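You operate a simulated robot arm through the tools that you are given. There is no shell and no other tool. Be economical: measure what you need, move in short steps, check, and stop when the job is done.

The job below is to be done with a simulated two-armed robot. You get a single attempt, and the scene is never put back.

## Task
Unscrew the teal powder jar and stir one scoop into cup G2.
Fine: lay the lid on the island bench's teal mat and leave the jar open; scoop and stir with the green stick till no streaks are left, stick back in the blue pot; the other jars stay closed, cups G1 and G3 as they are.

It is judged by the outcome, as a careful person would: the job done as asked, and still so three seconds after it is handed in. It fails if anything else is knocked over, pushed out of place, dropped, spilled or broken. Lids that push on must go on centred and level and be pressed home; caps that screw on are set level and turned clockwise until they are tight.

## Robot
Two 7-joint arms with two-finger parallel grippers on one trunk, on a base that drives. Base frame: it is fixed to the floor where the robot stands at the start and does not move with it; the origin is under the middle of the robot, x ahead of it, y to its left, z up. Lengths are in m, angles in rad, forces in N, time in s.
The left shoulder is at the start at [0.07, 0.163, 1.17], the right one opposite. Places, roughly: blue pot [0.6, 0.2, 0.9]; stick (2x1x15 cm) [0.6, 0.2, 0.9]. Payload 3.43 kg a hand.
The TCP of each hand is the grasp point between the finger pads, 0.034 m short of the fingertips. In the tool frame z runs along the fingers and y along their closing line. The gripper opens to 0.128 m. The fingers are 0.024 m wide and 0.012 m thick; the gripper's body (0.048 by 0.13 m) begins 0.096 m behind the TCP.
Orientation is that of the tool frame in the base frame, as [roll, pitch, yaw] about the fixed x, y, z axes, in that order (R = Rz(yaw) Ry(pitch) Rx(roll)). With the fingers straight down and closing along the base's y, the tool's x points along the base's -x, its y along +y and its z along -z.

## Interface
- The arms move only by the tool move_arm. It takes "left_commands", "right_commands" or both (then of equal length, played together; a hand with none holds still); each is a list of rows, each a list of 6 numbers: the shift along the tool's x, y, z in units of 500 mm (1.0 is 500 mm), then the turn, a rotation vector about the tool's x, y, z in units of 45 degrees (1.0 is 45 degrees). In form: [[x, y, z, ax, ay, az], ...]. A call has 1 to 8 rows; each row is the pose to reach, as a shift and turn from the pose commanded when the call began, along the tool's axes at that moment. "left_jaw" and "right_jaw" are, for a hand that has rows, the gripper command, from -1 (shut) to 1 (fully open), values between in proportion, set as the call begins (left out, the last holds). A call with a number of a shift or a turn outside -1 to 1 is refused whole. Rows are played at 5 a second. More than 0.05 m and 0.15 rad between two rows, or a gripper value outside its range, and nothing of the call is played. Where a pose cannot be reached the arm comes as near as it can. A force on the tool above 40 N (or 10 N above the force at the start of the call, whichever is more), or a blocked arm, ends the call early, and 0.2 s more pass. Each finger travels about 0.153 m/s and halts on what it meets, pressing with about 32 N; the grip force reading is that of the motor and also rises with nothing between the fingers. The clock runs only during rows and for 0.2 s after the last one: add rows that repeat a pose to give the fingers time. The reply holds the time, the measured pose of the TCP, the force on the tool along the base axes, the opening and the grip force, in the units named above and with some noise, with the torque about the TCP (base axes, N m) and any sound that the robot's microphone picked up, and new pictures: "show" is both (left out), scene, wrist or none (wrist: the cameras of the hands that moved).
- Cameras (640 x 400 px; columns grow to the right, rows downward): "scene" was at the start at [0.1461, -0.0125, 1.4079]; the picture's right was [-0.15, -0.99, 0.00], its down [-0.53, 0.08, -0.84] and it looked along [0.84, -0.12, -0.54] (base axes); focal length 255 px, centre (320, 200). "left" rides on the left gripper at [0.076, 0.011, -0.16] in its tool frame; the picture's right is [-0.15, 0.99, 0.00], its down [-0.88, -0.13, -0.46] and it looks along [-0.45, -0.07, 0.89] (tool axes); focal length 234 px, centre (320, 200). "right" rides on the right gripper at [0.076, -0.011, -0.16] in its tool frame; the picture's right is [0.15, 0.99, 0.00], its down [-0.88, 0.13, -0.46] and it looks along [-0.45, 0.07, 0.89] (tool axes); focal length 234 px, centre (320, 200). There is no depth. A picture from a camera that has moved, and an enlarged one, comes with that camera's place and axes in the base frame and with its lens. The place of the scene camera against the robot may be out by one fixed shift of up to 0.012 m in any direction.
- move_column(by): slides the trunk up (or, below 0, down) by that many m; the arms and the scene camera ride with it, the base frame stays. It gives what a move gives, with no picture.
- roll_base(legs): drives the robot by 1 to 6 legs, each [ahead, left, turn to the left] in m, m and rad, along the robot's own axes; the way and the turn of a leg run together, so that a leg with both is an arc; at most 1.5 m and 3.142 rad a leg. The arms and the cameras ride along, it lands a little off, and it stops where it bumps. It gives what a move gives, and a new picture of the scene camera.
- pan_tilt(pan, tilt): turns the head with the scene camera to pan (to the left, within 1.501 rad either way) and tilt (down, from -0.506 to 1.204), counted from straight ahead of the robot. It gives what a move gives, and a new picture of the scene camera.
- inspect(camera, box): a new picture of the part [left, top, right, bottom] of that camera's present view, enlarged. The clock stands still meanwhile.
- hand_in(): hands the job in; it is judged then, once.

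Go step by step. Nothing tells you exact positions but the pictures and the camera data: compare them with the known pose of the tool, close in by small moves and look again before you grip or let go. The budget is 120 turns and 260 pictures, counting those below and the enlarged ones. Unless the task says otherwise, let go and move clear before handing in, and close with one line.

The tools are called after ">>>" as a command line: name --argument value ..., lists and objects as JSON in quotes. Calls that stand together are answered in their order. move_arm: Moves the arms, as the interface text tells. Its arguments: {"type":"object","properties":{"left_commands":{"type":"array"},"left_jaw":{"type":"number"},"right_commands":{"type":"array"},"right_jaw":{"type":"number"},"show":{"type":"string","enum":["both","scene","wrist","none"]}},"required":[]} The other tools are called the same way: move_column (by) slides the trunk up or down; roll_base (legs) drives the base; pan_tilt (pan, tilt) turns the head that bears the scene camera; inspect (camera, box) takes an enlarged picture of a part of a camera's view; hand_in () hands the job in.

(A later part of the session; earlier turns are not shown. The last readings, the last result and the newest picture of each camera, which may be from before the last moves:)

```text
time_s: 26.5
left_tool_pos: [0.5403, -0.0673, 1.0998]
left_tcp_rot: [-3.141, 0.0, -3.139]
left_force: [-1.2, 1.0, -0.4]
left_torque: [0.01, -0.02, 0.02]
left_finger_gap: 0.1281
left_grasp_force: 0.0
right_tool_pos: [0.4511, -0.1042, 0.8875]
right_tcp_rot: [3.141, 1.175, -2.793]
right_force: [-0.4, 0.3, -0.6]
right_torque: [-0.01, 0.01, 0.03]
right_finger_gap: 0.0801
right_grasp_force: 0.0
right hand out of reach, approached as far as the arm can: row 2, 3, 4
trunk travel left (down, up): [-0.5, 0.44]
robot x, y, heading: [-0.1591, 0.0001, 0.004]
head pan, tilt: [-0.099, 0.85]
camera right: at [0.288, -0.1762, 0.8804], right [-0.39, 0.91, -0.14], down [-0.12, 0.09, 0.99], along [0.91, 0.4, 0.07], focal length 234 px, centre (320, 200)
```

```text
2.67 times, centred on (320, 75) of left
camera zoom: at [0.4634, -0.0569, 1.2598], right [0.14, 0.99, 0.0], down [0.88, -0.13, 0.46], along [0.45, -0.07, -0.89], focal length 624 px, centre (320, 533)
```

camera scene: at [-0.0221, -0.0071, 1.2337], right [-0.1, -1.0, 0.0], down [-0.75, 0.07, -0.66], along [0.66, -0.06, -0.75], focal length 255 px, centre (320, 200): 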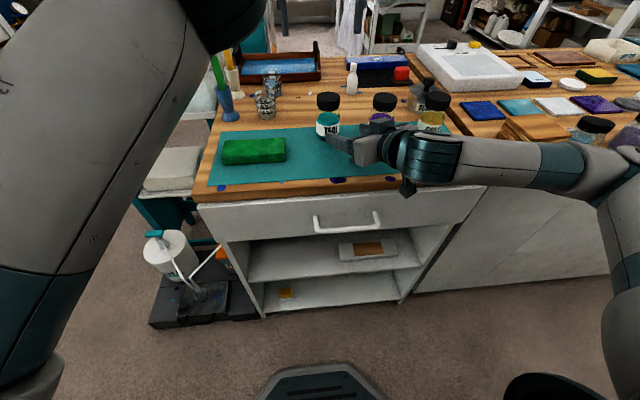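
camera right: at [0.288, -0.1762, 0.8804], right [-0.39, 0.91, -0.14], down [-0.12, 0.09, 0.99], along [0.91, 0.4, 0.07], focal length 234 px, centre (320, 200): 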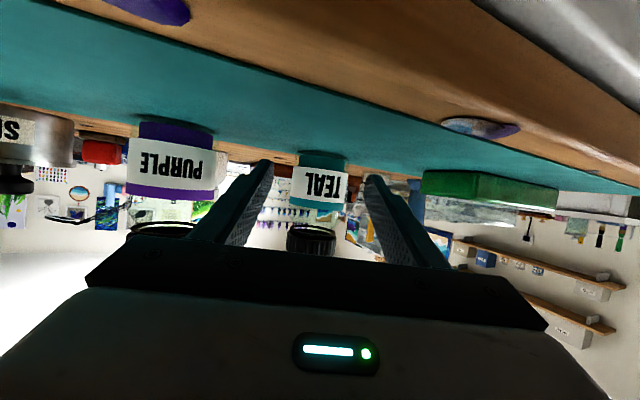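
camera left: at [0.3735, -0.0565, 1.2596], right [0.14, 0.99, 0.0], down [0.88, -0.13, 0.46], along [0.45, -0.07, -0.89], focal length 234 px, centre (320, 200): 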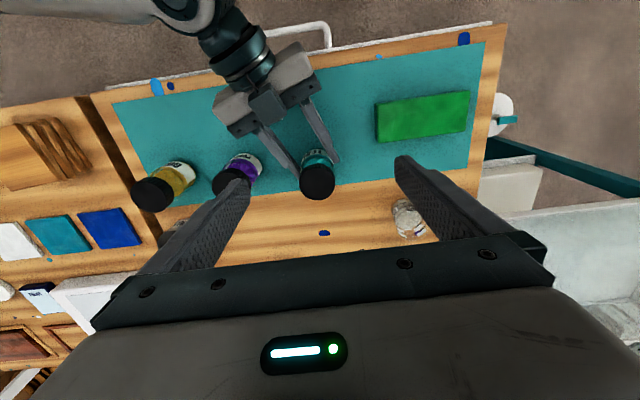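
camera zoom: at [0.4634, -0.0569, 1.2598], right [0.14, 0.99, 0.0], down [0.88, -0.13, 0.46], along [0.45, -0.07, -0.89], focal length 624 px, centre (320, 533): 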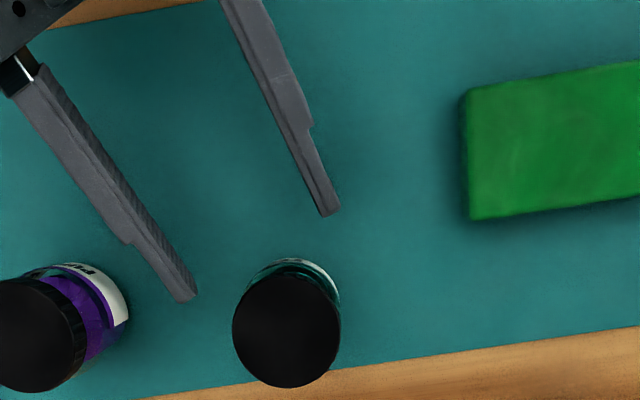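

It's well centred now. I'll advance 6.2 cm, then grip.

>>> move_arm --right_commands '[[-0.012, 0, 0.029, 0, 0, 0], [-0.024, 0, 0.057, 0, 0, 0], [-0.036, 0, 0.086, 0, 0, 0], [-0.048, 0, 0.114, 0, 0, 0], [-0.048, 0, 0.114, 0, 0, 0]]' --show "wrist"

>>> inspect --camera "left" --box '[200, 0, 440, 150]'

```text
time_s: 27.7
left_tool_pos: [0.5404, -0.0678, 1.0998]
left_tcp_rot: [3.142, 0.001, -3.139]
left_force: [-0.2, 0.4, -0.1]
left_torque: [0.0, 0.01, 0.0]
left_finger_gap: 0.1279
left_grasp_force: 0.0
right_tool_pos: [0.5092, -0.0822, 0.8878]
right_tcp_rot: [3.141, 1.177, -2.791]
right_force: [-0.7, 0.2, 0.0]
right_torque: [0.01, 0.0, 0.0]
right_finger_gap: 0.0799
right_grasp_force: 0.1
trunk travel left (down, up): [-0.5, 0.44]
robot x, y, heading: [-0.1622, 0.0008, 0.005]
head pan, tilt: [-0.099, 0.85]
camera right: at [0.3459, -0.1539, 0.8799], right [-0.39, 0.91, -0.14], down [-0.12, 0.09, 0.99], along [0.91, 0.4, 0.07], focal length 234 px, centre (320, 200)
```

right: 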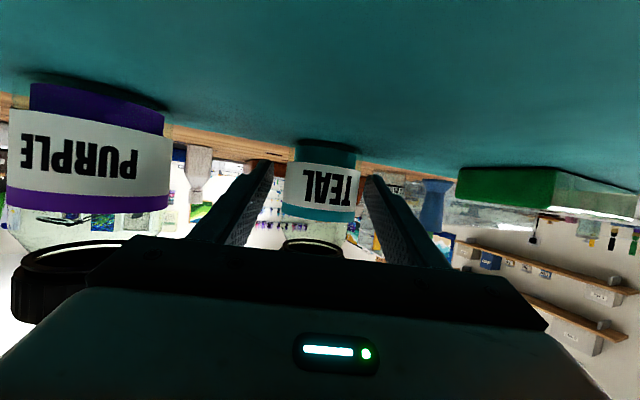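

```text
2.67 times, centred on (320, 75) of left
camera zoom: at [0.4639, -0.0567, 1.2595], right [0.14, 0.99, 0.0], down [0.88, -0.13, 0.46], along [0.45, -0.07, -0.89], focal length 624 px, centre (320, 533)
```

zoom: 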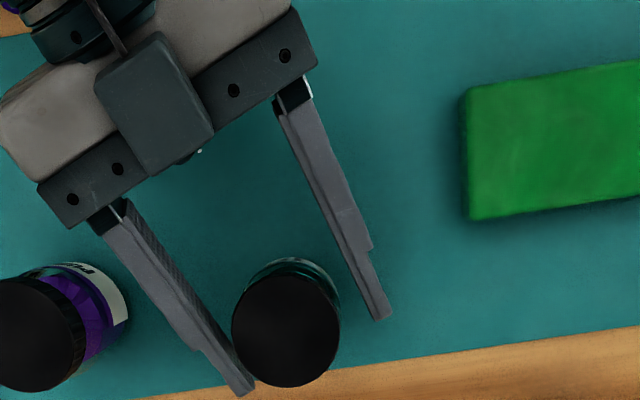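

The jar sits nicely between the pads. I'll grip it and bring the left hand over the lid.

>>> move_arm --right_commands '[[0, 0, 0, 0, 0, 0], [0, 0, 0, 0, 0, 0], [0, 0, 0, 0, 0, 0], [0, 0, 0, 0, 0, 0]]' --right_jaw -0.5 --left_commands '[[0.02, -0.01, 0.04, 0, 0, 0], [0.04, -0.018, 0.08, 0, 0, 0], [0.06, -0.026, 0.13, 0, 0, 0], [0.06, -0.026, 0.16, 0, 0, 0]]' --left_jaw 0.25 --show "both"

>>> inspect --camera "left" --box '[220, 0, 420, 200]'

```text
time_s: 28.7
left_tool_pos: [0.5101, -0.081, 1.0198]
left_tcp_rot: [-3.142, 0.002, -3.14]
left_force: [0.0, -0.6, 0.3]
left_torque: [0.03, -0.01, -0.01]
left_finger_gap: 0.0798
left_grasp_force: 0.1
right_tool_pos: [0.5079, -0.0831, 0.8889]
right_tcp_rot: [-3.141, 1.175, -2.79]
right_force: [0.8, 0.8, 6.5]
right_torque: [0.02, -0.07, 0.02]
right_finger_gap: 0.0544
right_grasp_force: 32.4
trunk travel left (down, up): [-0.5, 0.44]
robot x, y, heading: [-0.1579, 0.0019, 0.003]
head pan, tilt: [-0.099, 0.85]
camera scene: at [-0.0236, -0.007, 1.234], right [-0.1, -1.0, 0.0], down [-0.75, 0.07, -0.66], along [0.66, -0.06, -0.75], focal length 255 px, centre (320, 200)
camera right: at [0.3456, -0.1538, 0.8805], right [-0.39, 0.91, -0.14], down [-0.12, 0.09, 0.99], along [0.91, 0.4, 0.07], focal length 234 px, centre (320, 200)
camera left: at [0.433, -0.0695, 1.1798], right [0.14, 0.99, 0.0], down [0.88, -0.13, 0.46], along [0.45, -0.07, -0.89], focal length 234 px, centre (320, 200)
```

scene: 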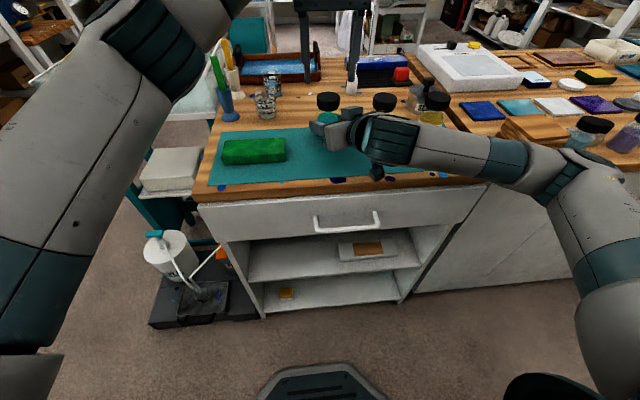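
right: 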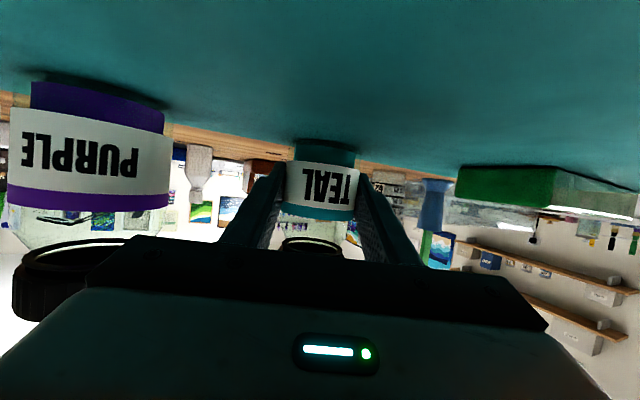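
left: 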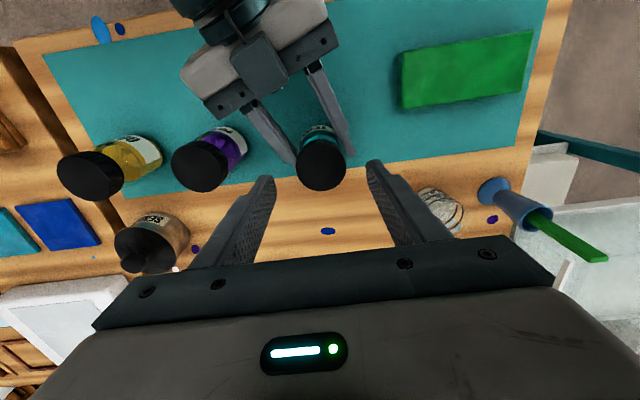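

```text
2.00 times, centred on (320, 100) of left
camera zoom: at [0.433, -0.0695, 1.1798], right [0.14, 0.99, 0.0], down [0.88, -0.13, 0.46], along [0.45, -0.07, -0.89], focal length 468 px, centre (320, 400)
```

zoom: 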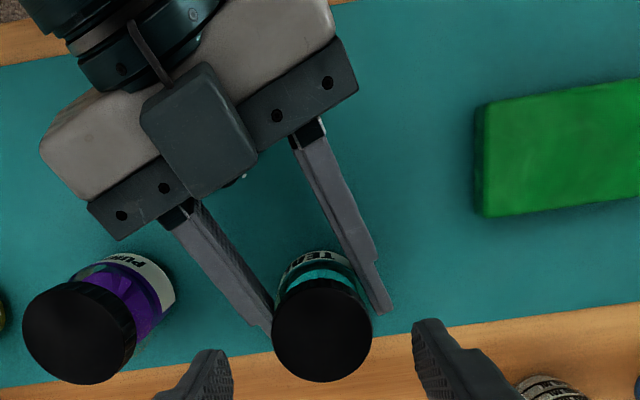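

The lid centre is at [0.510, -0.081] with its top near 0.947, and the left hand is aligned over it. I'll pre-rotate clockwise by 90° to give unscrewing travel.

>>> move_arm --left_commands '[[0, 0, 0, 0, 0, 0.19], [0, 0, 0, 0, 0, 0.38], [0, 0, 0, 0, 0, 0.57], [0, 0, 0, 0, 0, 0.76], [0, 0, 0, 0, 0, 0.95], [0, 0, 0, 0, 0, 1.0]]' --show "none"

>>> move_arm --left_commands '[[0, 0, 0, 0, 0, 0.19], [0, 0, 0, 0, 0, 0.38], [0, 0, 0, 0, 0, 0.57], [0, 0, 0, 0, 0, 0.76], [0, 0, 0, 0, 0, 0.95], [0, 0, 0, 0, 0, 1.0], [0, 0, 0, 0, 0, 1.0]]' --show "both"

```text
time_s: 30.1
left_tool_pos: [0.5098, -0.0809, 1.0203]
left_tcp_rot: [3.14, 0.002, 2.357]
left_force: [-0.3, 0.6, -0.2]
left_torque: [0.0, 0.03, 0.03]
left_finger_gap: 0.0802
left_grasp_force: 0.0
right_tool_pos: [0.5079, -0.0827, 0.8889]
right_tcp_rot: [-3.14, 1.176, -2.791]
right_force: [2.8, 1.0, 9.9]
right_torque: [0.1, -0.1, 0.03]
right_finger_gap: 0.0545
right_grasp_force: 32.5
trunk travel left (down, up): [-0.5, 0.44]
robot x, y, heading: [-0.1609, -0.0005, 0.002]
head pan, tilt: [-0.099, 0.85]
```

```text
time_s: 31.7
left_tool_pos: [0.5101, -0.0812, 1.0191]
left_tcp_rot: [3.139, 0.002, 1.573]
left_force: [0.0, -0.6, -0.4]
left_torque: [-0.05, -0.03, -0.04]
left_finger_gap: 0.0803
left_grasp_force: 0.1
right_tool_pos: [0.5075, -0.0831, 0.8884]
right_tcp_rot: [-3.138, 1.176, -2.79]
right_force: [1.7, 0.4, 10.8]
right_torque: [0.04, -0.06, 0.06]
right_finger_gap: 0.0544
right_grasp_force: 31.9
trunk travel left (down, up): [-0.5, 0.44]
robot x, y, heading: [-0.1569, 0.0012, -0.003]
head pan, tilt: [-0.099, 0.85]
camera scene: at [-0.0239, -0.007, 1.2339], right [-0.1, -1.0, 0.0], down [-0.75, 0.07, -0.66], along [0.66, -0.06, -0.75], focal length 255 px, centre (320, 200)
camera left: at [0.5202, -0.0048, 1.1799], right [0.99, -0.14, 0.0], down [-0.13, -0.88, 0.46], along [-0.07, -0.45, -0.89], focal length 234 px, centre (320, 200)
```

scene: 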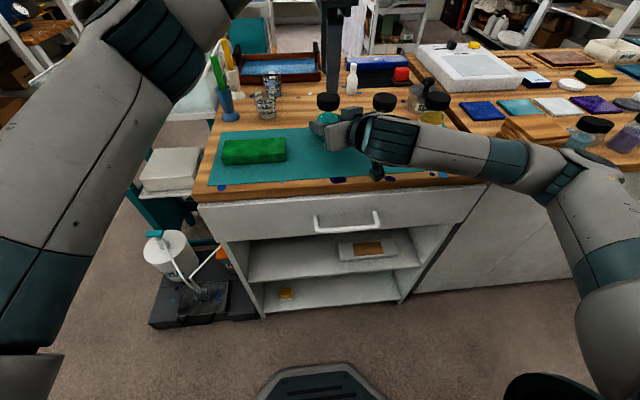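
left: 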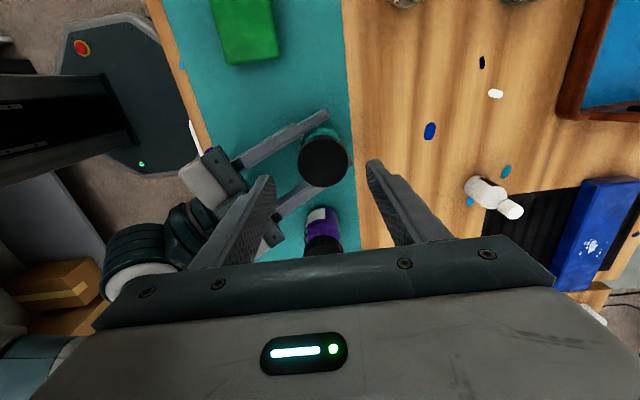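

The 90° pre-rotation worked. Now I'll descend over the lid, easing the right hand up 1 mm to relieve the downward press.

>>> move_arm --left_commands '[[0, 0, 0.03, 0, 0, 0], [0, 0, 0.06, 0, 0, 0], [0, 0, 0.09, 0, 0, 0], [0, 0, 0.114, 0, 0, 0], [0, 0, 0.114, 0, 0, 0]]' --right_commands '[[-0.001, 0, 0, 0, 0, 0], [-0.002, 0, 0, 0, 0, 0], [-0.002, 0, 0, 0, 0, 0], [-0.002, 0, 0, 0, 0, 0], [-0.002, 0, 0, 0, 0, 0]]' --show "both"

>>> inspect --camera "scene" --box '[250, 60, 450, 190]'

```text
time_s: 32.9
left_tool_pos: [0.5106, -0.0805, 0.9627]
left_tcp_rot: [3.141, 0.0, 1.573]
left_force: [-0.2, -0.7, 0.2]
left_torque: [-0.02, -0.01, -0.01]
left_finger_gap: 0.0798
left_grasp_force: 0.0
right_tool_pos: [0.5087, -0.0814, 0.8892]
right_tcp_rot: [3.141, 1.174, -2.791]
right_force: [-1.5, 0.6, 2.9]
right_torque: [0.07, 0.03, 0.03]
right_finger_gap: 0.0545
right_grasp_force: 31.7
trunk travel left (down, up): [-0.5, 0.44]
robot x, y, heading: [-0.1581, -0.002, 0.001]
head pan, tilt: [-0.099, 0.85]
camera scene: at [-0.0236, -0.007, 1.2338], right [-0.1, -1.0, 0.0], down [-0.75, 0.07, -0.66], along [0.66, -0.06, -0.75], focal length 255 px, centre (320, 200)
camera right: at [0.3458, -0.1538, 0.8807], right [-0.39, 0.91, -0.14], down [-0.12, 0.1, 0.99], along [0.91, 0.4, 0.07], focal length 234 px, centre (320, 200)
camera left: at [0.5202, -0.0045, 1.1226], right [0.99, -0.14, 0.0], down [-0.13, -0.88, 0.46], along [-0.06, -0.45, -0.89], focal length 234 px, centre (320, 200)
```

scene: 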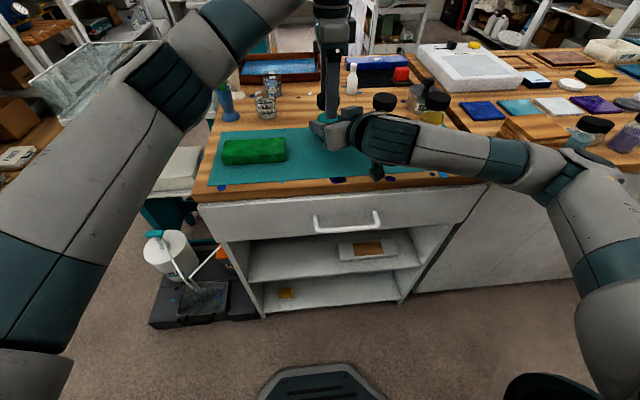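
right: 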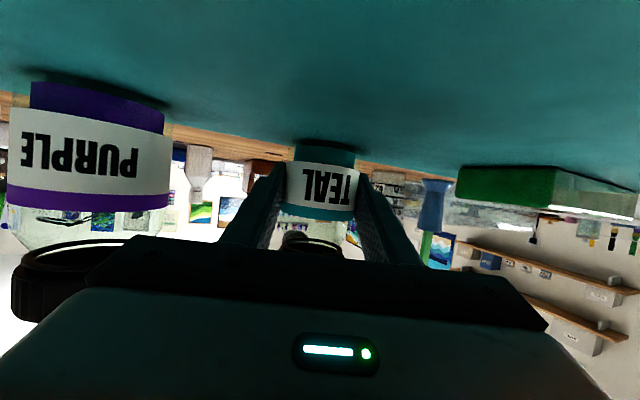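
left: 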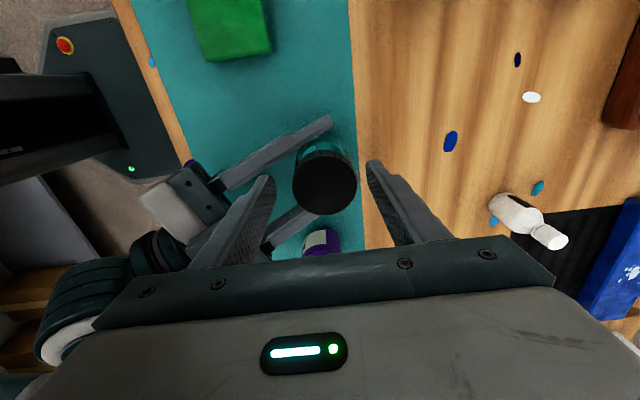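

```text
3.08 times, centred on (350, 125) of scene
camera zoom: at [-0.0236, -0.007, 1.2338], right [-0.1, -1.0, 0.0], down [-0.75, 0.07, -0.66], along [0.66, -0.06, -0.75], focal length 784 px, centre (228, 431)
```

zoom: 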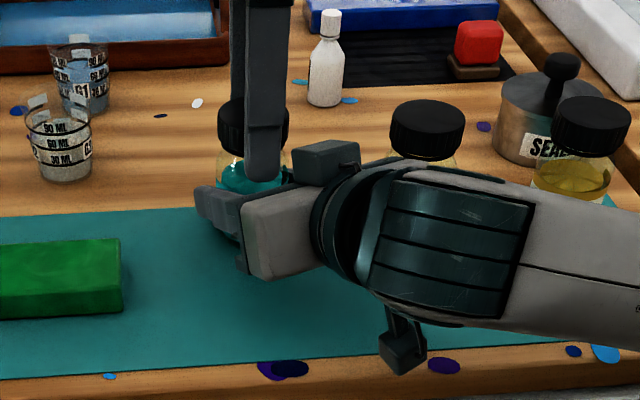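

It's lined up within about 3 mm, so I'll nudge and close the left gripper on the lid.

>>> move_arm --left_commands '[[0, 0.006, 0, 0, 0, 0], [0, 0.006, 0, 0, 0, 0], [0, 0.006, 0, 0, 0, 0], [0, 0.006, 0, 0, 0, 0]]' --left_jaw -0.5 --show "wrist"

>>> inspect --camera "scene" --box '[290, 80, 390, 160]'

```text
time_s: 33.9
left_tool_pos: [0.514, -0.0798, 0.9614]
left_tcp_rot: [3.141, 0.001, 1.574]
left_force: [8.2, -1.1, -0.4]
left_torque: [0.05, -0.26, 0.01]
left_finger_gap: 0.0502
left_grasp_force: 31.8
right_tool_pos: [0.5083, -0.0824, 0.8877]
right_tcp_rot: [-3.141, 1.175, -2.791]
right_force: [-9.6, 1.0, 0.3]
right_torque: [0.02, -0.34, -0.01]
right_finger_gap: 0.0542
right_grasp_force: 32.1
trunk travel left (down, up): [-0.5, 0.44]
robot x, y, heading: [-0.1614, 0.0003, 0.005]
head pan, tilt: [-0.099, 0.85]
camera left: at [0.5239, -0.0045, 1.1226], right [0.99, -0.14, 0.0], down [-0.13, -0.88, 0.46], along [-0.06, -0.45, -0.89], focal length 234 px, centre (320, 200)
```

left: 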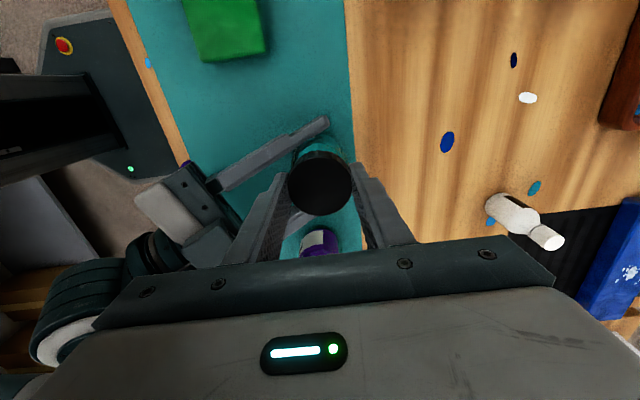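

```text
5.00 times, centred on (340, 120) of scene
camera zoom: at [-0.0231, -0.007, 1.2338], right [-0.1, -1.0, 0.0], down [-0.75, 0.07, -0.66], along [0.66, -0.06, -0.75], focal length 1274 px, centre (220, 600)
```

zoom: 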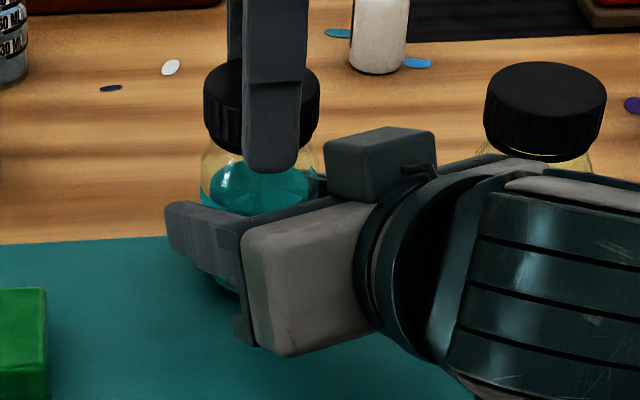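

The lid is gripped at 50 mm. I'll unscrew counter-clockwise by 45°, rising slightly and watching the forces.

>>> move_arm --left_commands '[[0, 0.003, 0, 0, 0, -0.15], [0, 0.003, 0, 0, 0, -0.32], [0, 0.003, 0, 0, 0, -0.5], [0, 0.003, 0, 0, 0, -0.67], [0, 0.003, -0.001, 0, 0, -0.84], [0, 0.003, -0.001, 0, 0, -1.0], [0, 0.003, -0.001, 0, 0, -1.0]]' --show "wrist"

```text
time_s: 35.5
left_tool_pos: [0.5146, -0.0814, 0.962]
left_tcp_rot: [-3.14, 0.001, 2.361]
left_force: [-14.3, -1.1, 1.2]
left_torque: [-0.02, 0.4, 0.0]
left_finger_gap: 0.0499
left_grasp_force: 32.3
right_tool_pos: [0.5086, -0.0837, 0.8879]
right_tcp_rot: [-3.141, 1.174, -2.793]
right_force: [14.7, 1.1, -1.1]
right_torque: [-0.02, 0.69, -0.04]
right_finger_gap: 0.0546
right_grasp_force: 32.0
trunk travel left (down, up): [-0.5, 0.44]
robot x, y, heading: [-0.1604, 0.0028, 0.007]
head pan, tilt: [-0.099, 0.85]
camera left: at [0.4685, -0.0196, 1.1231], right [0.8, 0.6, 0.0], down [0.53, -0.71, 0.46], along [0.27, -0.37, -0.89], focal length 234 px, centre (320, 200)
```

left: 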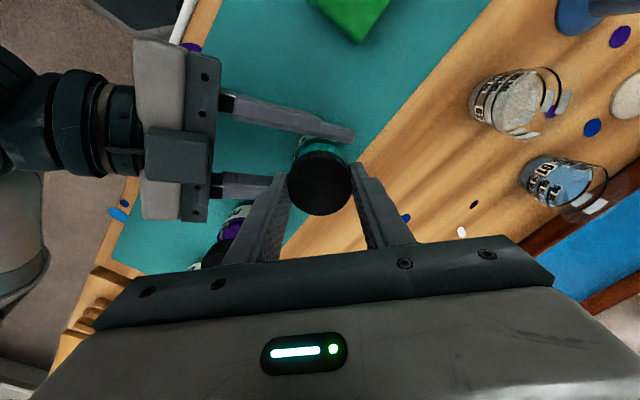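

It turns freely. I'll relieve the side force by 1 mm and keep unscrewing.

>>> move_arm --left_commands '[[0.0014, -0.0014, 0, 0, 0, -0.15], [0.0014, -0.0014, 0, 0, 0, -0.32], [0.0014, -0.0014, 0, 0, 0, -0.5], [0.0014, -0.0014, 0, 0, 0, -0.67], [0.0014, -0.0014, -0.001, 0, 0, -0.84], [0.0014, -0.0014, -0.001, 0, 0, -1.0], [0.0014, -0.0014, -0.001, 0, 0, -1.0]]' --show "none"

>>> move_arm --left_commands '[[0, 0, 0, 0, 0, -0.15], [0, 0, 0, 0, 0, -0.32], [0, 0, 0, 0, 0, -0.5], [0, 0, 0, 0, 0, -0.67], [0, 0, -0.001, 0, 0, -0.84], [0, 0, -0.001, 0, 0, -1.0], [0, 0, -0.001, 0, 0, -1.0]]' --show "none"

>>> move_arm --left_commands '[[0, 0, 0, 0, 0, -0.15], [0, 0, 0, 0, 0, -0.32], [0, 0, 0, 0, 0, -0.5], [0, 0, 0, 0, 0, -0.67], [0, 0, -0.001, 0, 0, -0.84], [0, 0, -0.001, 0, 0, -1.0], [0, 0, -0.001, 0, 0, -1.0]]' --show "both"

>>> inspect --camera "scene" --box '[290, 80, 390, 160]'

```text
time_s: 37.1
left_tool_pos: [0.5147, -0.0805, 0.9637]
left_tcp_rot: [-3.141, 0.0, -3.136]
left_force: [-3.8, 2.1, 2.5]
left_torque: [0.05, 0.22, 0.0]
left_finger_gap: 0.0501
left_grasp_force: 31.7
right_tool_pos: [0.509, -0.0824, 0.8886]
right_tcp_rot: [3.141, 1.175, -2.792]
right_force: [4.6, -1.7, -2.5]
right_torque: [0.14, 0.15, -0.03]
right_finger_gap: 0.0541
right_grasp_force: 31.8
trunk travel left (down, up): [-0.5, 0.44]
robot x, y, heading: [-0.161, -0.0016, 0.004]
head pan, tilt: [-0.099, 0.85]
```

```text
time_s: 38.7
left_tool_pos: [0.5139, -0.0811, 0.9641]
left_tcp_rot: [3.141, 0.0, -2.35]
left_force: [0.3, 6.4, 1.7]
left_torque: [0.21, 0.02, 0.01]
left_finger_gap: 0.05
left_grasp_force: 32.2
right_tool_pos: [0.5089, -0.0826, 0.8879]
right_tcp_rot: [3.141, 1.175, -2.793]
right_force: [0.0, -6.2, -1.4]
right_torque: [0.27, -0.05, -0.02]
right_finger_gap: 0.0543
right_grasp_force: 32.3
trunk travel left (down, up): [-0.5, 0.44]
robot x, y, heading: [-0.1581, -0.0029, 0.003]
head pan, tilt: [-0.099, 0.85]
```

```text
time_s: 40.3
left_tool_pos: [0.5149, -0.0808, 0.9641]
left_tcp_rot: [-3.141, 0.003, -1.565]
left_force: [-0.5, 8.9, 1.2]
left_torque: [0.3, 0.02, 0.01]
left_finger_gap: 0.0501
left_grasp_force: 31.5
right_tool_pos: [0.5098, -0.0827, 0.8892]
right_tcp_rot: [3.141, 1.174, -2.794]
right_force: [1.0, -9.2, -0.9]
right_torque: [0.37, 0.04, -0.05]
right_finger_gap: 0.0543
right_grasp_force: 32.6
trunk travel left (down, up): [-0.5, 0.44]
robot x, y, heading: [-0.1576, -0.0055, 0.006]
head pan, tilt: [-0.099, 0.85]
camera scene: at [-0.0229, -0.0071, 1.2338], right [-0.1, -1.0, 0.0], down [-0.75, 0.07, -0.66], along [0.66, -0.06, -0.75], focal length 255 px, centre (320, 200)
camera left: at [0.5029, -0.1565, 1.1244], right [-0.99, 0.14, 0.0], down [0.13, 0.88, 0.46], along [0.06, 0.45, -0.89], focal length 234 px, centre (320, 200)
```

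scene: 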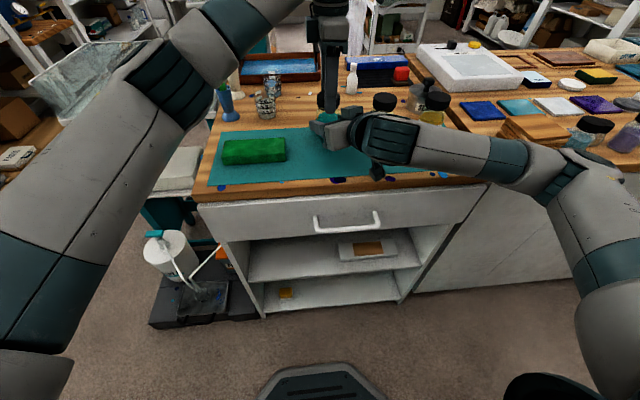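
left: 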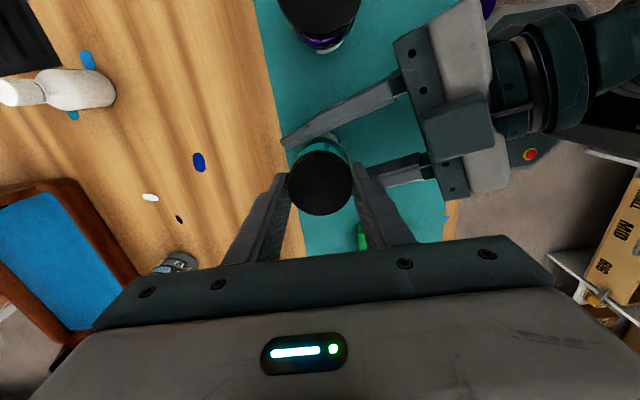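

```text
5.00 times, centred on (340, 120) of scene
camera zoom: at [-0.0229, -0.0071, 1.2338], right [-0.1, -1.0, 0.0], down [-0.75, 0.07, -0.66], along [0.66, -0.06, -0.75], focal length 1274 px, centre (220, 600)
```

zoom: 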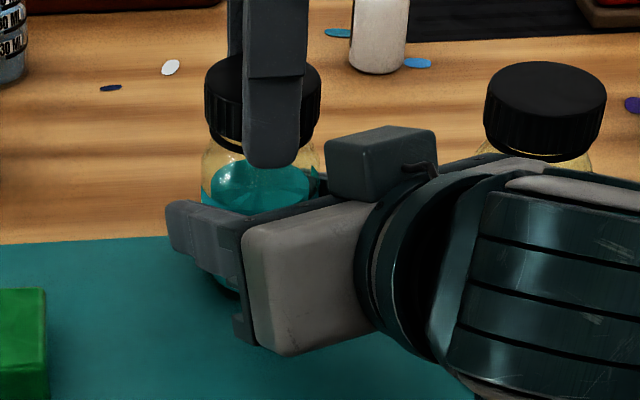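

Half a turn is done and the lid is rising. I'll continue as far as the wrist allows.

>>> move_arm --left_commands '[[0, 0, 0, 0, 0, -0.15], [0, 0, 0, 0, 0, -0.32], [0, 0, 0, 0, 0, -0.5], [0, 0, 0, 0, 0, -0.67], [0, 0, -0.001, 0, 0, -0.84], [0, 0, -0.001, 0, 0, -1.0], [0, 0, -0.001, 0, 0, -1.0]]' --show "none"

>>> move_arm --left_commands '[[0, 0, 0, 0, 0, -0.15], [0, 0, 0, 0, 0, -0.32], [0, 0, 0, 0, 0, -0.5], [0, 0, 0, 0, 0, -0.67], [0, 0, -0.001, 0, 0, -0.84], [0, 0, -0.001, 0, 0, -1.0], [0, 0, -0.001, 0, 0, -1.0]]' --show "scene"

```text
time_s: 41.5
left_tool_pos: [0.5288, -0.0643, 0.9629]
left_tcp_rot: [3.129, -0.005, -1.113]
left_force: [-0.5, 2.0, 12.2]
left_torque: [0.2, 0.62, -0.21]
left_finger_gap: 0.0507
left_grasp_force: 31.8
left hand out of reach, approached as far as the arm can: row 4, 5
right_tool_pos: [0.5054, -0.0775, 0.893]
right_tcp_rot: [3.14, 1.181, -2.784]
right_force: [-0.7, -0.8, 2.7]
right_torque: [0.06, -0.79, 0.26]
right_finger_gap: 0.0537
right_grasp_force: 32.1
trunk travel left (down, up): [-0.5, 0.44]
robot x, y, heading: [-0.1591, -0.0015, 0.004]
head pan, tilt: [-0.099, 0.85]
stopped in row 5 (left hand): the force on the tool passed its limit (the readings are from after the stop); the commanded pose is now the measured one
```

```text
time_s: 42.1
left_tool_pos: [0.5453, -0.0685, 0.9655]
left_tcp_rot: [3.123, -0.024, -1.037]
left_force: [-0.1, 0.8, 10.7]
left_torque: [-0.49, 0.35, 0.02]
left_finger_gap: 0.0536
left_grasp_force: 18.4
left hand out of reach, approached as far as the arm can: row 1, 2, 3
right_tool_pos: [0.5094, -0.0818, 0.8941]
right_tcp_rot: [3.136, 1.184, -2.799]
right_force: [-3.2, -1.1, 5.2]
right_torque: [0.57, -0.34, 0.0]
right_finger_gap: 0.0539
right_grasp_force: 31.7
trunk travel left (down, up): [-0.5, 0.44]
robot x, y, heading: [-0.1604, -0.0002, 0.004]
head pan, tilt: [-0.099, 0.85]
stopped in row 3 (left hand): the force on the tool passed its limit (the readings are from after the stop); the commanded pose is now the measured one
camera scene: at [-0.025, -0.008, 1.234], right [-0.1, -1.0, 0.0], down [-0.75, 0.07, -0.66], along [0.66, -0.06, -0.75], focal length 255 px, centre (320, 200)
```

scene: 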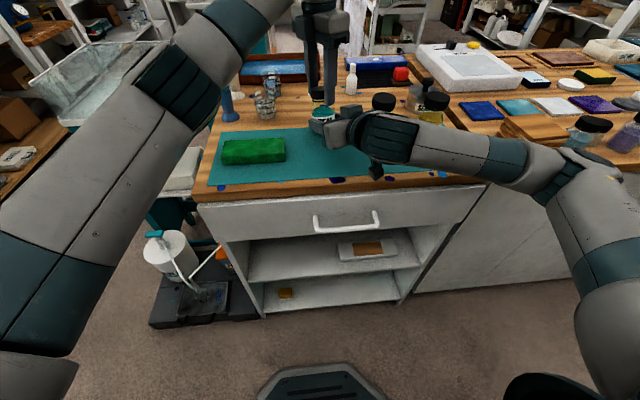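

The wrist hit its limit and the left hand was dragged sideways. I'll look carefully at the lid and jar state before anything else.

>>> inspect --camera "scene" --box '[280, 70, 400, 160]'

>>> inspect --camera "left" --box '[200, 80, 440, 260]'

>>> inspect --camera "right" --box '[200, 100, 440, 260]'

```text
4.44 times, centred on (340, 115) of scene
camera zoom: at [-0.025, -0.008, 1.234], right [-0.1, -1.0, 0.0], down [-0.75, 0.07, -0.66], along [0.66, -0.06, -0.75], focal length 1133 px, centre (231, 578)
```

zoom: 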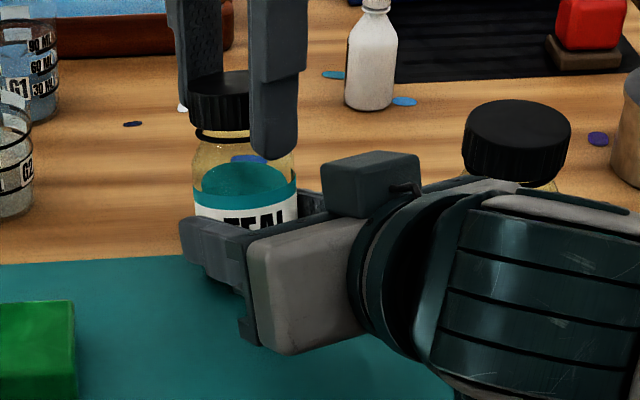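

```text
2.22 times, centred on (320, 170) of left
camera zoom: at [0.5733, -0.1342, 1.1269], right [-0.93, -0.38, 0.01], down [-0.33, 0.84, 0.43], along [-0.17, 0.4, -0.9], focal length 520 px, centre (320, 267)
```

zoom: 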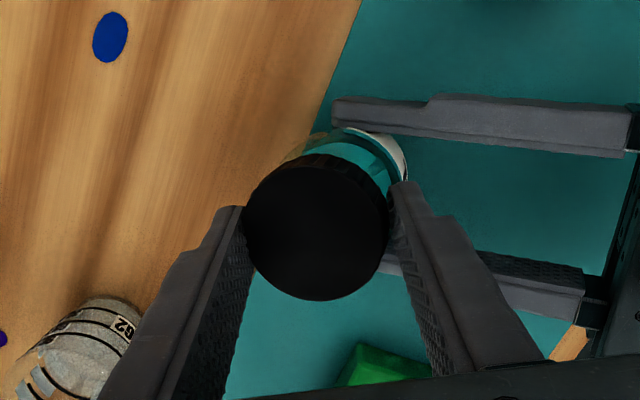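

```text
2.50 times, centred on (320, 180) of right
camera zoom: at [0.3471, -0.1535, 0.8828], right [-0.39, 0.91, -0.13], down [-0.13, 0.09, 0.99], along [0.91, 0.4, 0.08], focal length 585 px, centre (320, 250)
```

zoom: 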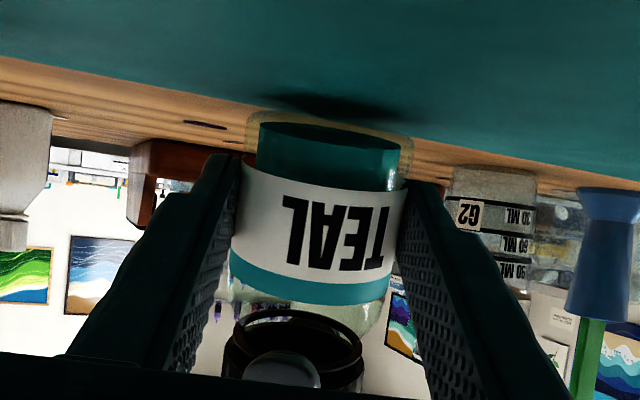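

The lid is still on the jar, but both were shoved slightly forward within the right fingers. I'll open the left hand gently and lift it clear to reassess.

>>> move_arm --left_commands '[[0, 0, 0, 0, 0, 0], [0, 0, 0, 0, 0, 0], [0, 0, -0.03, 0, 0, 0], [0, 0, -0.07, 0, 0, 0], [0, 0, -0.12, 0, 0, 0], [0, 0, -0.12, 0, 0, 0]]' --left_jaw 0.25 --show "both"

>>> inspect --camera "scene" --box '[280, 70, 400, 160]'

>>> inspect --camera "right" --box '[200, 100, 440, 260]'

```text
time_s: 43.5
left_tool_pos: [0.5454, -0.0649, 1.0237]
left_tcp_rot: [3.124, -0.024, -1.036]
left_force: [-0.2, 0.2, -0.6]
left_torque: [0.02, -0.02, 0.0]
left_finger_gap: 0.0801
left_grasp_force: 0.1
right_tool_pos: [0.5098, -0.0827, 0.8916]
right_tcp_rot: [3.139, 1.181, -2.794]
right_force: [1.5, 2.8, 17.6]
right_torque: [0.39, -0.65, 0.08]
right_finger_gap: 0.0533
right_grasp_force: 31.5
trunk travel left (down, up): [-0.5, 0.44]
robot x, y, heading: [-0.1594, 0.0019, 0.001]
head pan, tilt: [-0.099, 0.85]
camera scene: at [-0.0247, -0.0067, 1.2341], right [-0.1, -1.0, 0.0], down [-0.75, 0.07, -0.66], along [0.66, -0.07, -0.75], focal length 255 px, centre (320, 200)
camera left: at [0.5742, -0.1311, 1.1858], right [-0.93, -0.38, 0.01], down [-0.34, 0.84, 0.43], along [-0.18, 0.4, -0.9], focal length 234 px, centre (320, 200)
```

scene: 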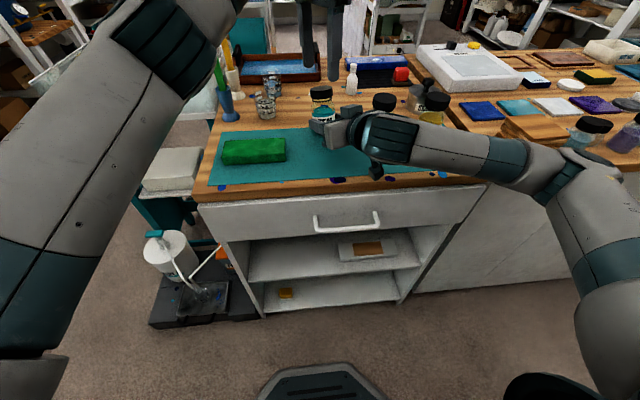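
left: 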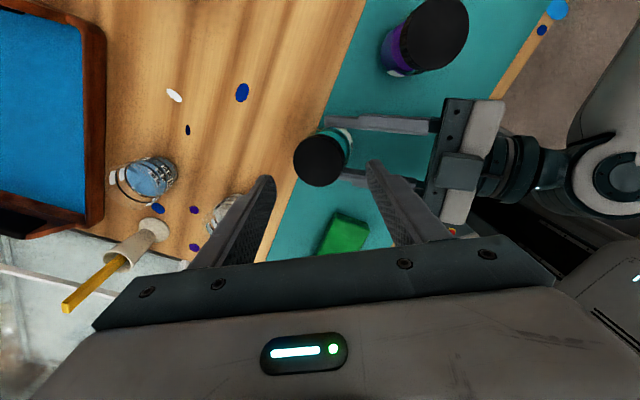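

```text
4.44 times, centred on (340, 115) of scene
camera zoom: at [-0.0247, -0.0067, 1.2341], right [-0.1, -1.0, 0.0], down [-0.75, 0.07, -0.66], along [0.66, -0.07, -0.75], focal length 1133 px, centre (231, 578)
```

zoom: 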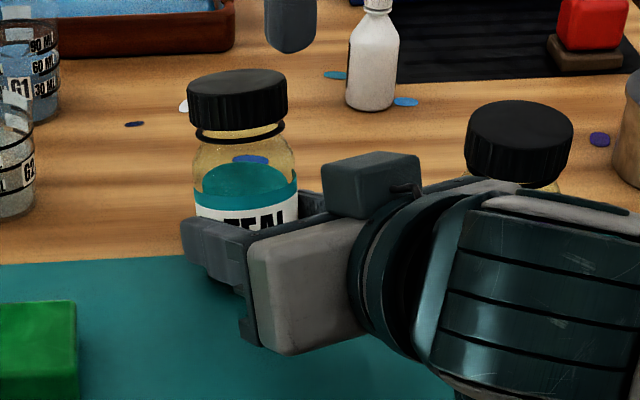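

```text
2.50 times, centred on (320, 180) of right
camera zoom: at [0.3476, -0.1528, 0.8826], right [-0.39, 0.91, -0.14], down [-0.13, 0.09, 0.99], along [0.91, 0.4, 0.08], focal length 585 px, centre (320, 250)
```

zoom: 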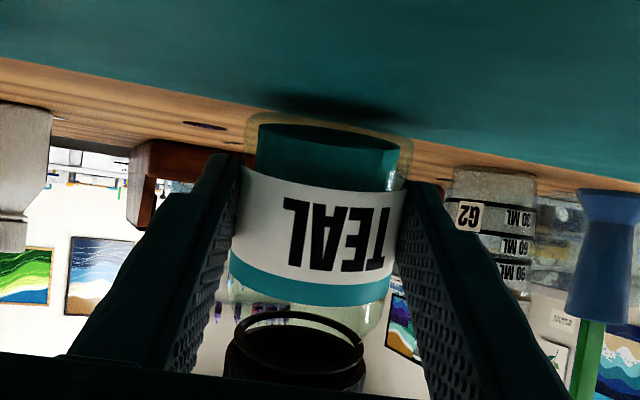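

The lid has risen visibly off its neck ring. The jar may be leaning a little forward in the grip, so I'll measure that.

>>> inspect --camera "scene" --box '[305, 75, 405, 137]'

>>> inspect --camera "left" --box '[270, 100, 430, 200]'

```text
6.40 times, centred on (355, 106) of scene
camera zoom: at [-0.0247, -0.0067, 1.2341], right [-0.1, -1.0, 0.0], down [-0.75, 0.07, -0.66], along [0.66, -0.07, -0.75], focal length 1631 px, centre (96, 802)
```

zoom: 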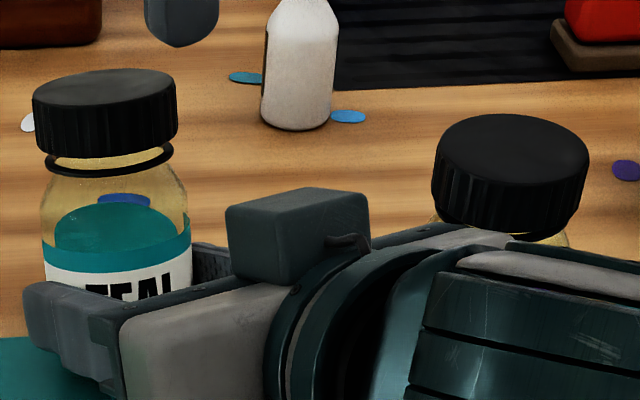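

```text
4.00 times, centred on (350, 150) of left
camera zoom: at [0.5742, -0.1311, 1.1858], right [-0.93, -0.38, 0.01], down [-0.34, 0.84, 0.43], along [-0.18, 0.4, -0.9], focal length 937 px, centre (200, 400)
```

zoom: 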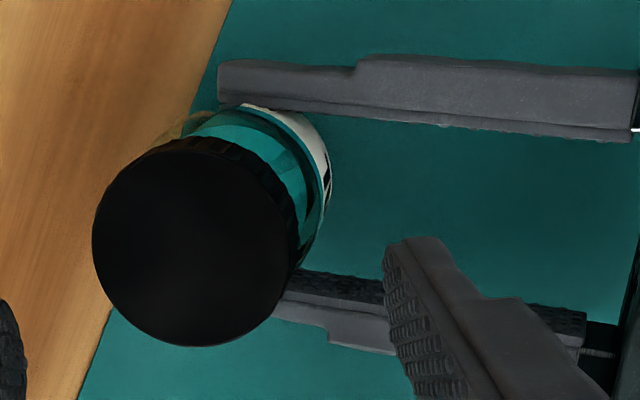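

The jar leans forward roughly 10° in the right grip, so I'll fix that with the left hand holding the lid. First I wind the left wrist back clockwise in free space above the lid.

>>> move_arm --left_commands '[[0.0126, 0.0062, 0, 0.0224, -0.0306, 0.0], [0.0126, 0.0062, 0, 0.0224, -0.0306, 0.18], [0.0126, 0.0062, 0, 0.0224, -0.0306, 0.37], [0.0126, 0.0062, 0, 0.0224, -0.0306, 0.56], [0.0126, 0.0062, 0, 0.0224, -0.0306, 0.75], [0.0126, 0.0062, 0, 0.0224, -0.0306, 0.94], [0.0126, 0.0062, 0, 0.0224, -0.0306, 0.94]]' --show "none"

>>> move_arm --left_commands '[[0, 0, 0, 0, 0, 0.18], [0, 0, 0, 0, 0, 0.36], [0, 0, 0, 0, 0, 0.54], [0, 0, 0, 0, 0, 0.72], [0, 0, 0, 0, 0, 0.9], [0, 0, 0, 0, 0, 1.0]]' --show "none"

>>> move_arm --left_commands '[[0, 0, 0, 0, 0, 0.18], [0, 0, 0, 0, 0, 0.36], [0, 0, 0, 0, 0, 0.54], [0, 0, 0, 0, 0, 0.72], [0, 0, 0, 0, 0, 0.9], [0, 0, 0, 0, 0, 1.0]]' --show "none"

>>> move_arm --left_commands '[[0, 0, 0, 0, 0, 0.18], [0, 0, 0, 0, 0, 0.36], [0, 0, 0, 0, 0, 0.54], [0, 0, 0, 0, 0, 0.72], [0, 0, 0, 0, 0, 0.9], [0, 0, 0, 0, 0, 1.0]]' --show "wrist"

```text
time_s: 45.1
left_tool_pos: [0.5447, -0.0715, 1.0252]
left_tcp_rot: [-3.131, -0.001, -1.777]
left_force: [0.3, 0.4, 0.3]
left_torque: [0.0, 0.02, -0.01]
left_finger_gap: 0.08
left_grasp_force: 0.0
right_tool_pos: [0.5103, -0.0801, 0.893]
right_tcp_rot: [-3.14, 1.18, -2.793]
right_force: [1.8, 1.4, 21.6]
right_torque: [0.37, -0.79, 0.03]
right_finger_gap: 0.0536
right_grasp_force: 31.4
trunk travel left (down, up): [-0.5, 0.44]
robot x, y, heading: [-0.1571, -0.0041, 0.005]
head pan, tilt: [-0.099, 0.85]
```

```text
time_s: 46.5
left_tool_pos: [0.5451, -0.0717, 1.0248]
left_tcp_rot: [-3.132, 0.008, -2.562]
left_force: [0.1, 0.2, -0.1]
left_torque: [-0.01, 0.01, 0.01]
left_finger_gap: 0.08
left_grasp_force: 0.1
right_tool_pos: [0.5094, -0.0826, 0.8904]
right_tcp_rot: [3.139, 1.181, -2.793]
right_force: [-1.0, 0.5, 21.4]
right_torque: [0.36, -0.7, 0.01]
right_finger_gap: 0.0535
right_grasp_force: 32.3
trunk travel left (down, up): [-0.5, 0.44]
robot x, y, heading: [-0.1592, 0.0012, -0.001]
head pan, tilt: [-0.099, 0.85]
```

```text
time_s: 47.9
left_tool_pos: [0.5461, -0.0732, 1.0239]
left_tcp_rot: [3.14, 0.01, 2.936]
left_force: [-0.5, 0.7, -0.1]
left_torque: [0.02, 0.0, 0.01]
left_finger_gap: 0.08
left_grasp_force: 0.0
right_tool_pos: [0.5097, -0.0824, 0.8913]
right_tcp_rot: [3.14, 1.182, -2.794]
right_force: [-1.7, 0.1, 20.0]
right_torque: [0.28, -0.59, 0.01]
right_finger_gap: 0.0532
right_grasp_force: 32.2
trunk travel left (down, up): [-0.5, 0.44]
robot x, y, heading: [-0.1559, -0.0031, 0.002]
head pan, tilt: [-0.099, 0.85]
```

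```text
time_s: 49.3
left_tool_pos: [0.5454, -0.0728, 1.0248]
left_tcp_rot: [3.133, 0.008, 2.151]
left_force: [0.0, 0.1, 0.2]
left_torque: [-0.03, 0.01, 0.02]
left_finger_gap: 0.0799
left_grasp_force: 0.1
right_tool_pos: [0.5098, -0.0813, 0.8916]
right_tcp_rot: [3.14, 1.18, -2.794]
right_force: [-0.5, -0.8, 17.1]
right_torque: [0.3, -0.58, 0.02]
right_finger_gap: 0.0536
right_grasp_force: 31.9
trunk travel left (down, up): [-0.5, 0.44]
robot x, y, heading: [-0.1586, 0.0003, 0.004]
head pan, tilt: [-0.099, 0.85]
camera left: at [0.5112, -0.0026, 1.1833], right [0.91, 0.42, 0.01], down [0.37, -0.81, 0.46], along [0.2, -0.42, -0.89], focal length 234 px, centre (320, 200)
```

left: 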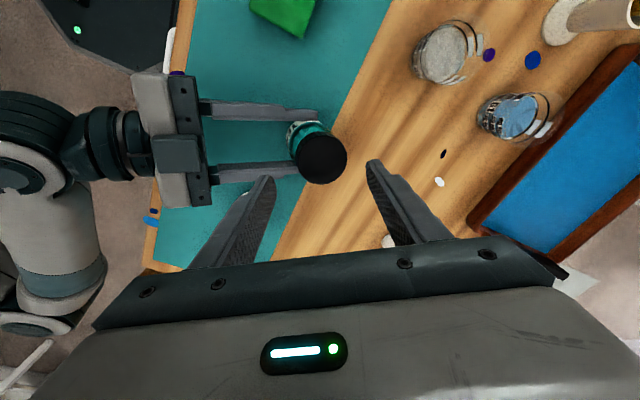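

The jar leans away along the right hand's axis. I'll lower the left fingers around the lid as a loose guard, closing axis along the lean, and then open the right hand so the jar can settle upright.

>>> move_arm --left_commands '[[0, 0, 0, 0, 0, 0.15], [0, -0.01, 0.03, 0, 0, 0.295], [0, -0.01, 0.06, 0, 0, 0.295], [0, -0.01, 0.09, 0, 0, 0.295], [0, -0.01, 0.116, 0, 0, 0.295], [0, -0.01, 0.116, 0, 0, 0.295]]' --show "wrist"

>>> inspect --camera "scene" --box '[280, 70, 400, 160]'

```text
time_s: 50.7
left_tool_pos: [0.5436, -0.0765, 0.9664]
left_tcp_rot: [3.134, 0.007, 1.922]
left_force: [-0.8, 0.5, -0.2]
left_torque: [-0.03, -0.05, 0.01]
left_finger_gap: 0.0801
left_grasp_force: 0.1
right_tool_pos: [0.5097, -0.0817, 0.8918]
right_tcp_rot: [3.14, 1.179, -2.794]
right_force: [-0.9, 0.1, 16.4]
right_torque: [0.26, -0.51, 0.03]
right_finger_gap: 0.0535
right_grasp_force: 32.3
trunk travel left (down, up): [-0.5, 0.44]
robot x, y, heading: [-0.1602, -0.0009, 0.001]
head pan, tilt: [-0.099, 0.85]
camera left: at [0.5245, -0.0005, 1.1251], right [0.98, 0.2, 0.01], down [0.18, -0.87, 0.46], along [0.1, -0.45, -0.89], focal length 234 px, centre (320, 200)
```

left: 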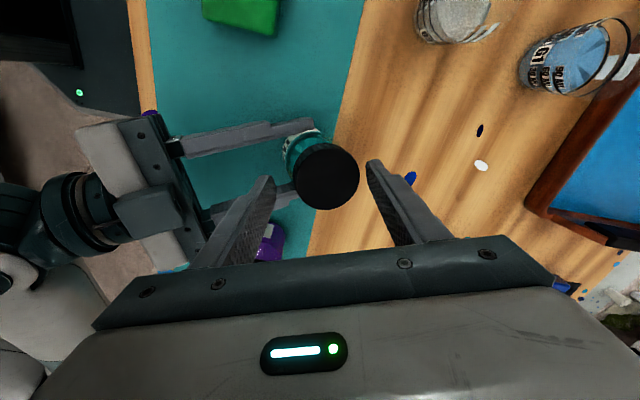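

```text
4.44 times, centred on (340, 115) of scene
camera zoom: at [-0.025, -0.007, 1.2341], right [-0.1, -1.0, 0.0], down [-0.75, 0.07, -0.66], along [0.66, -0.07, -0.75], focal length 1133 px, centre (231, 578)
```

zoom: 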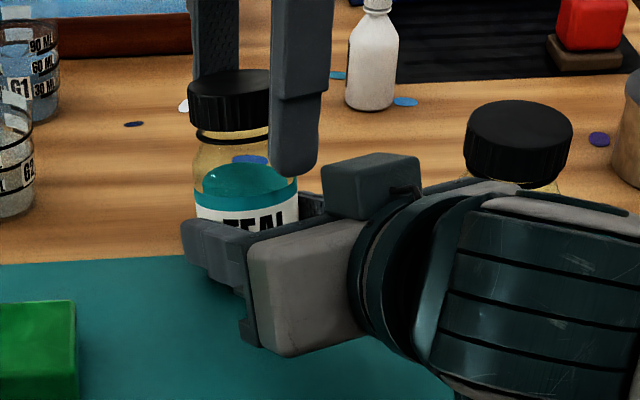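

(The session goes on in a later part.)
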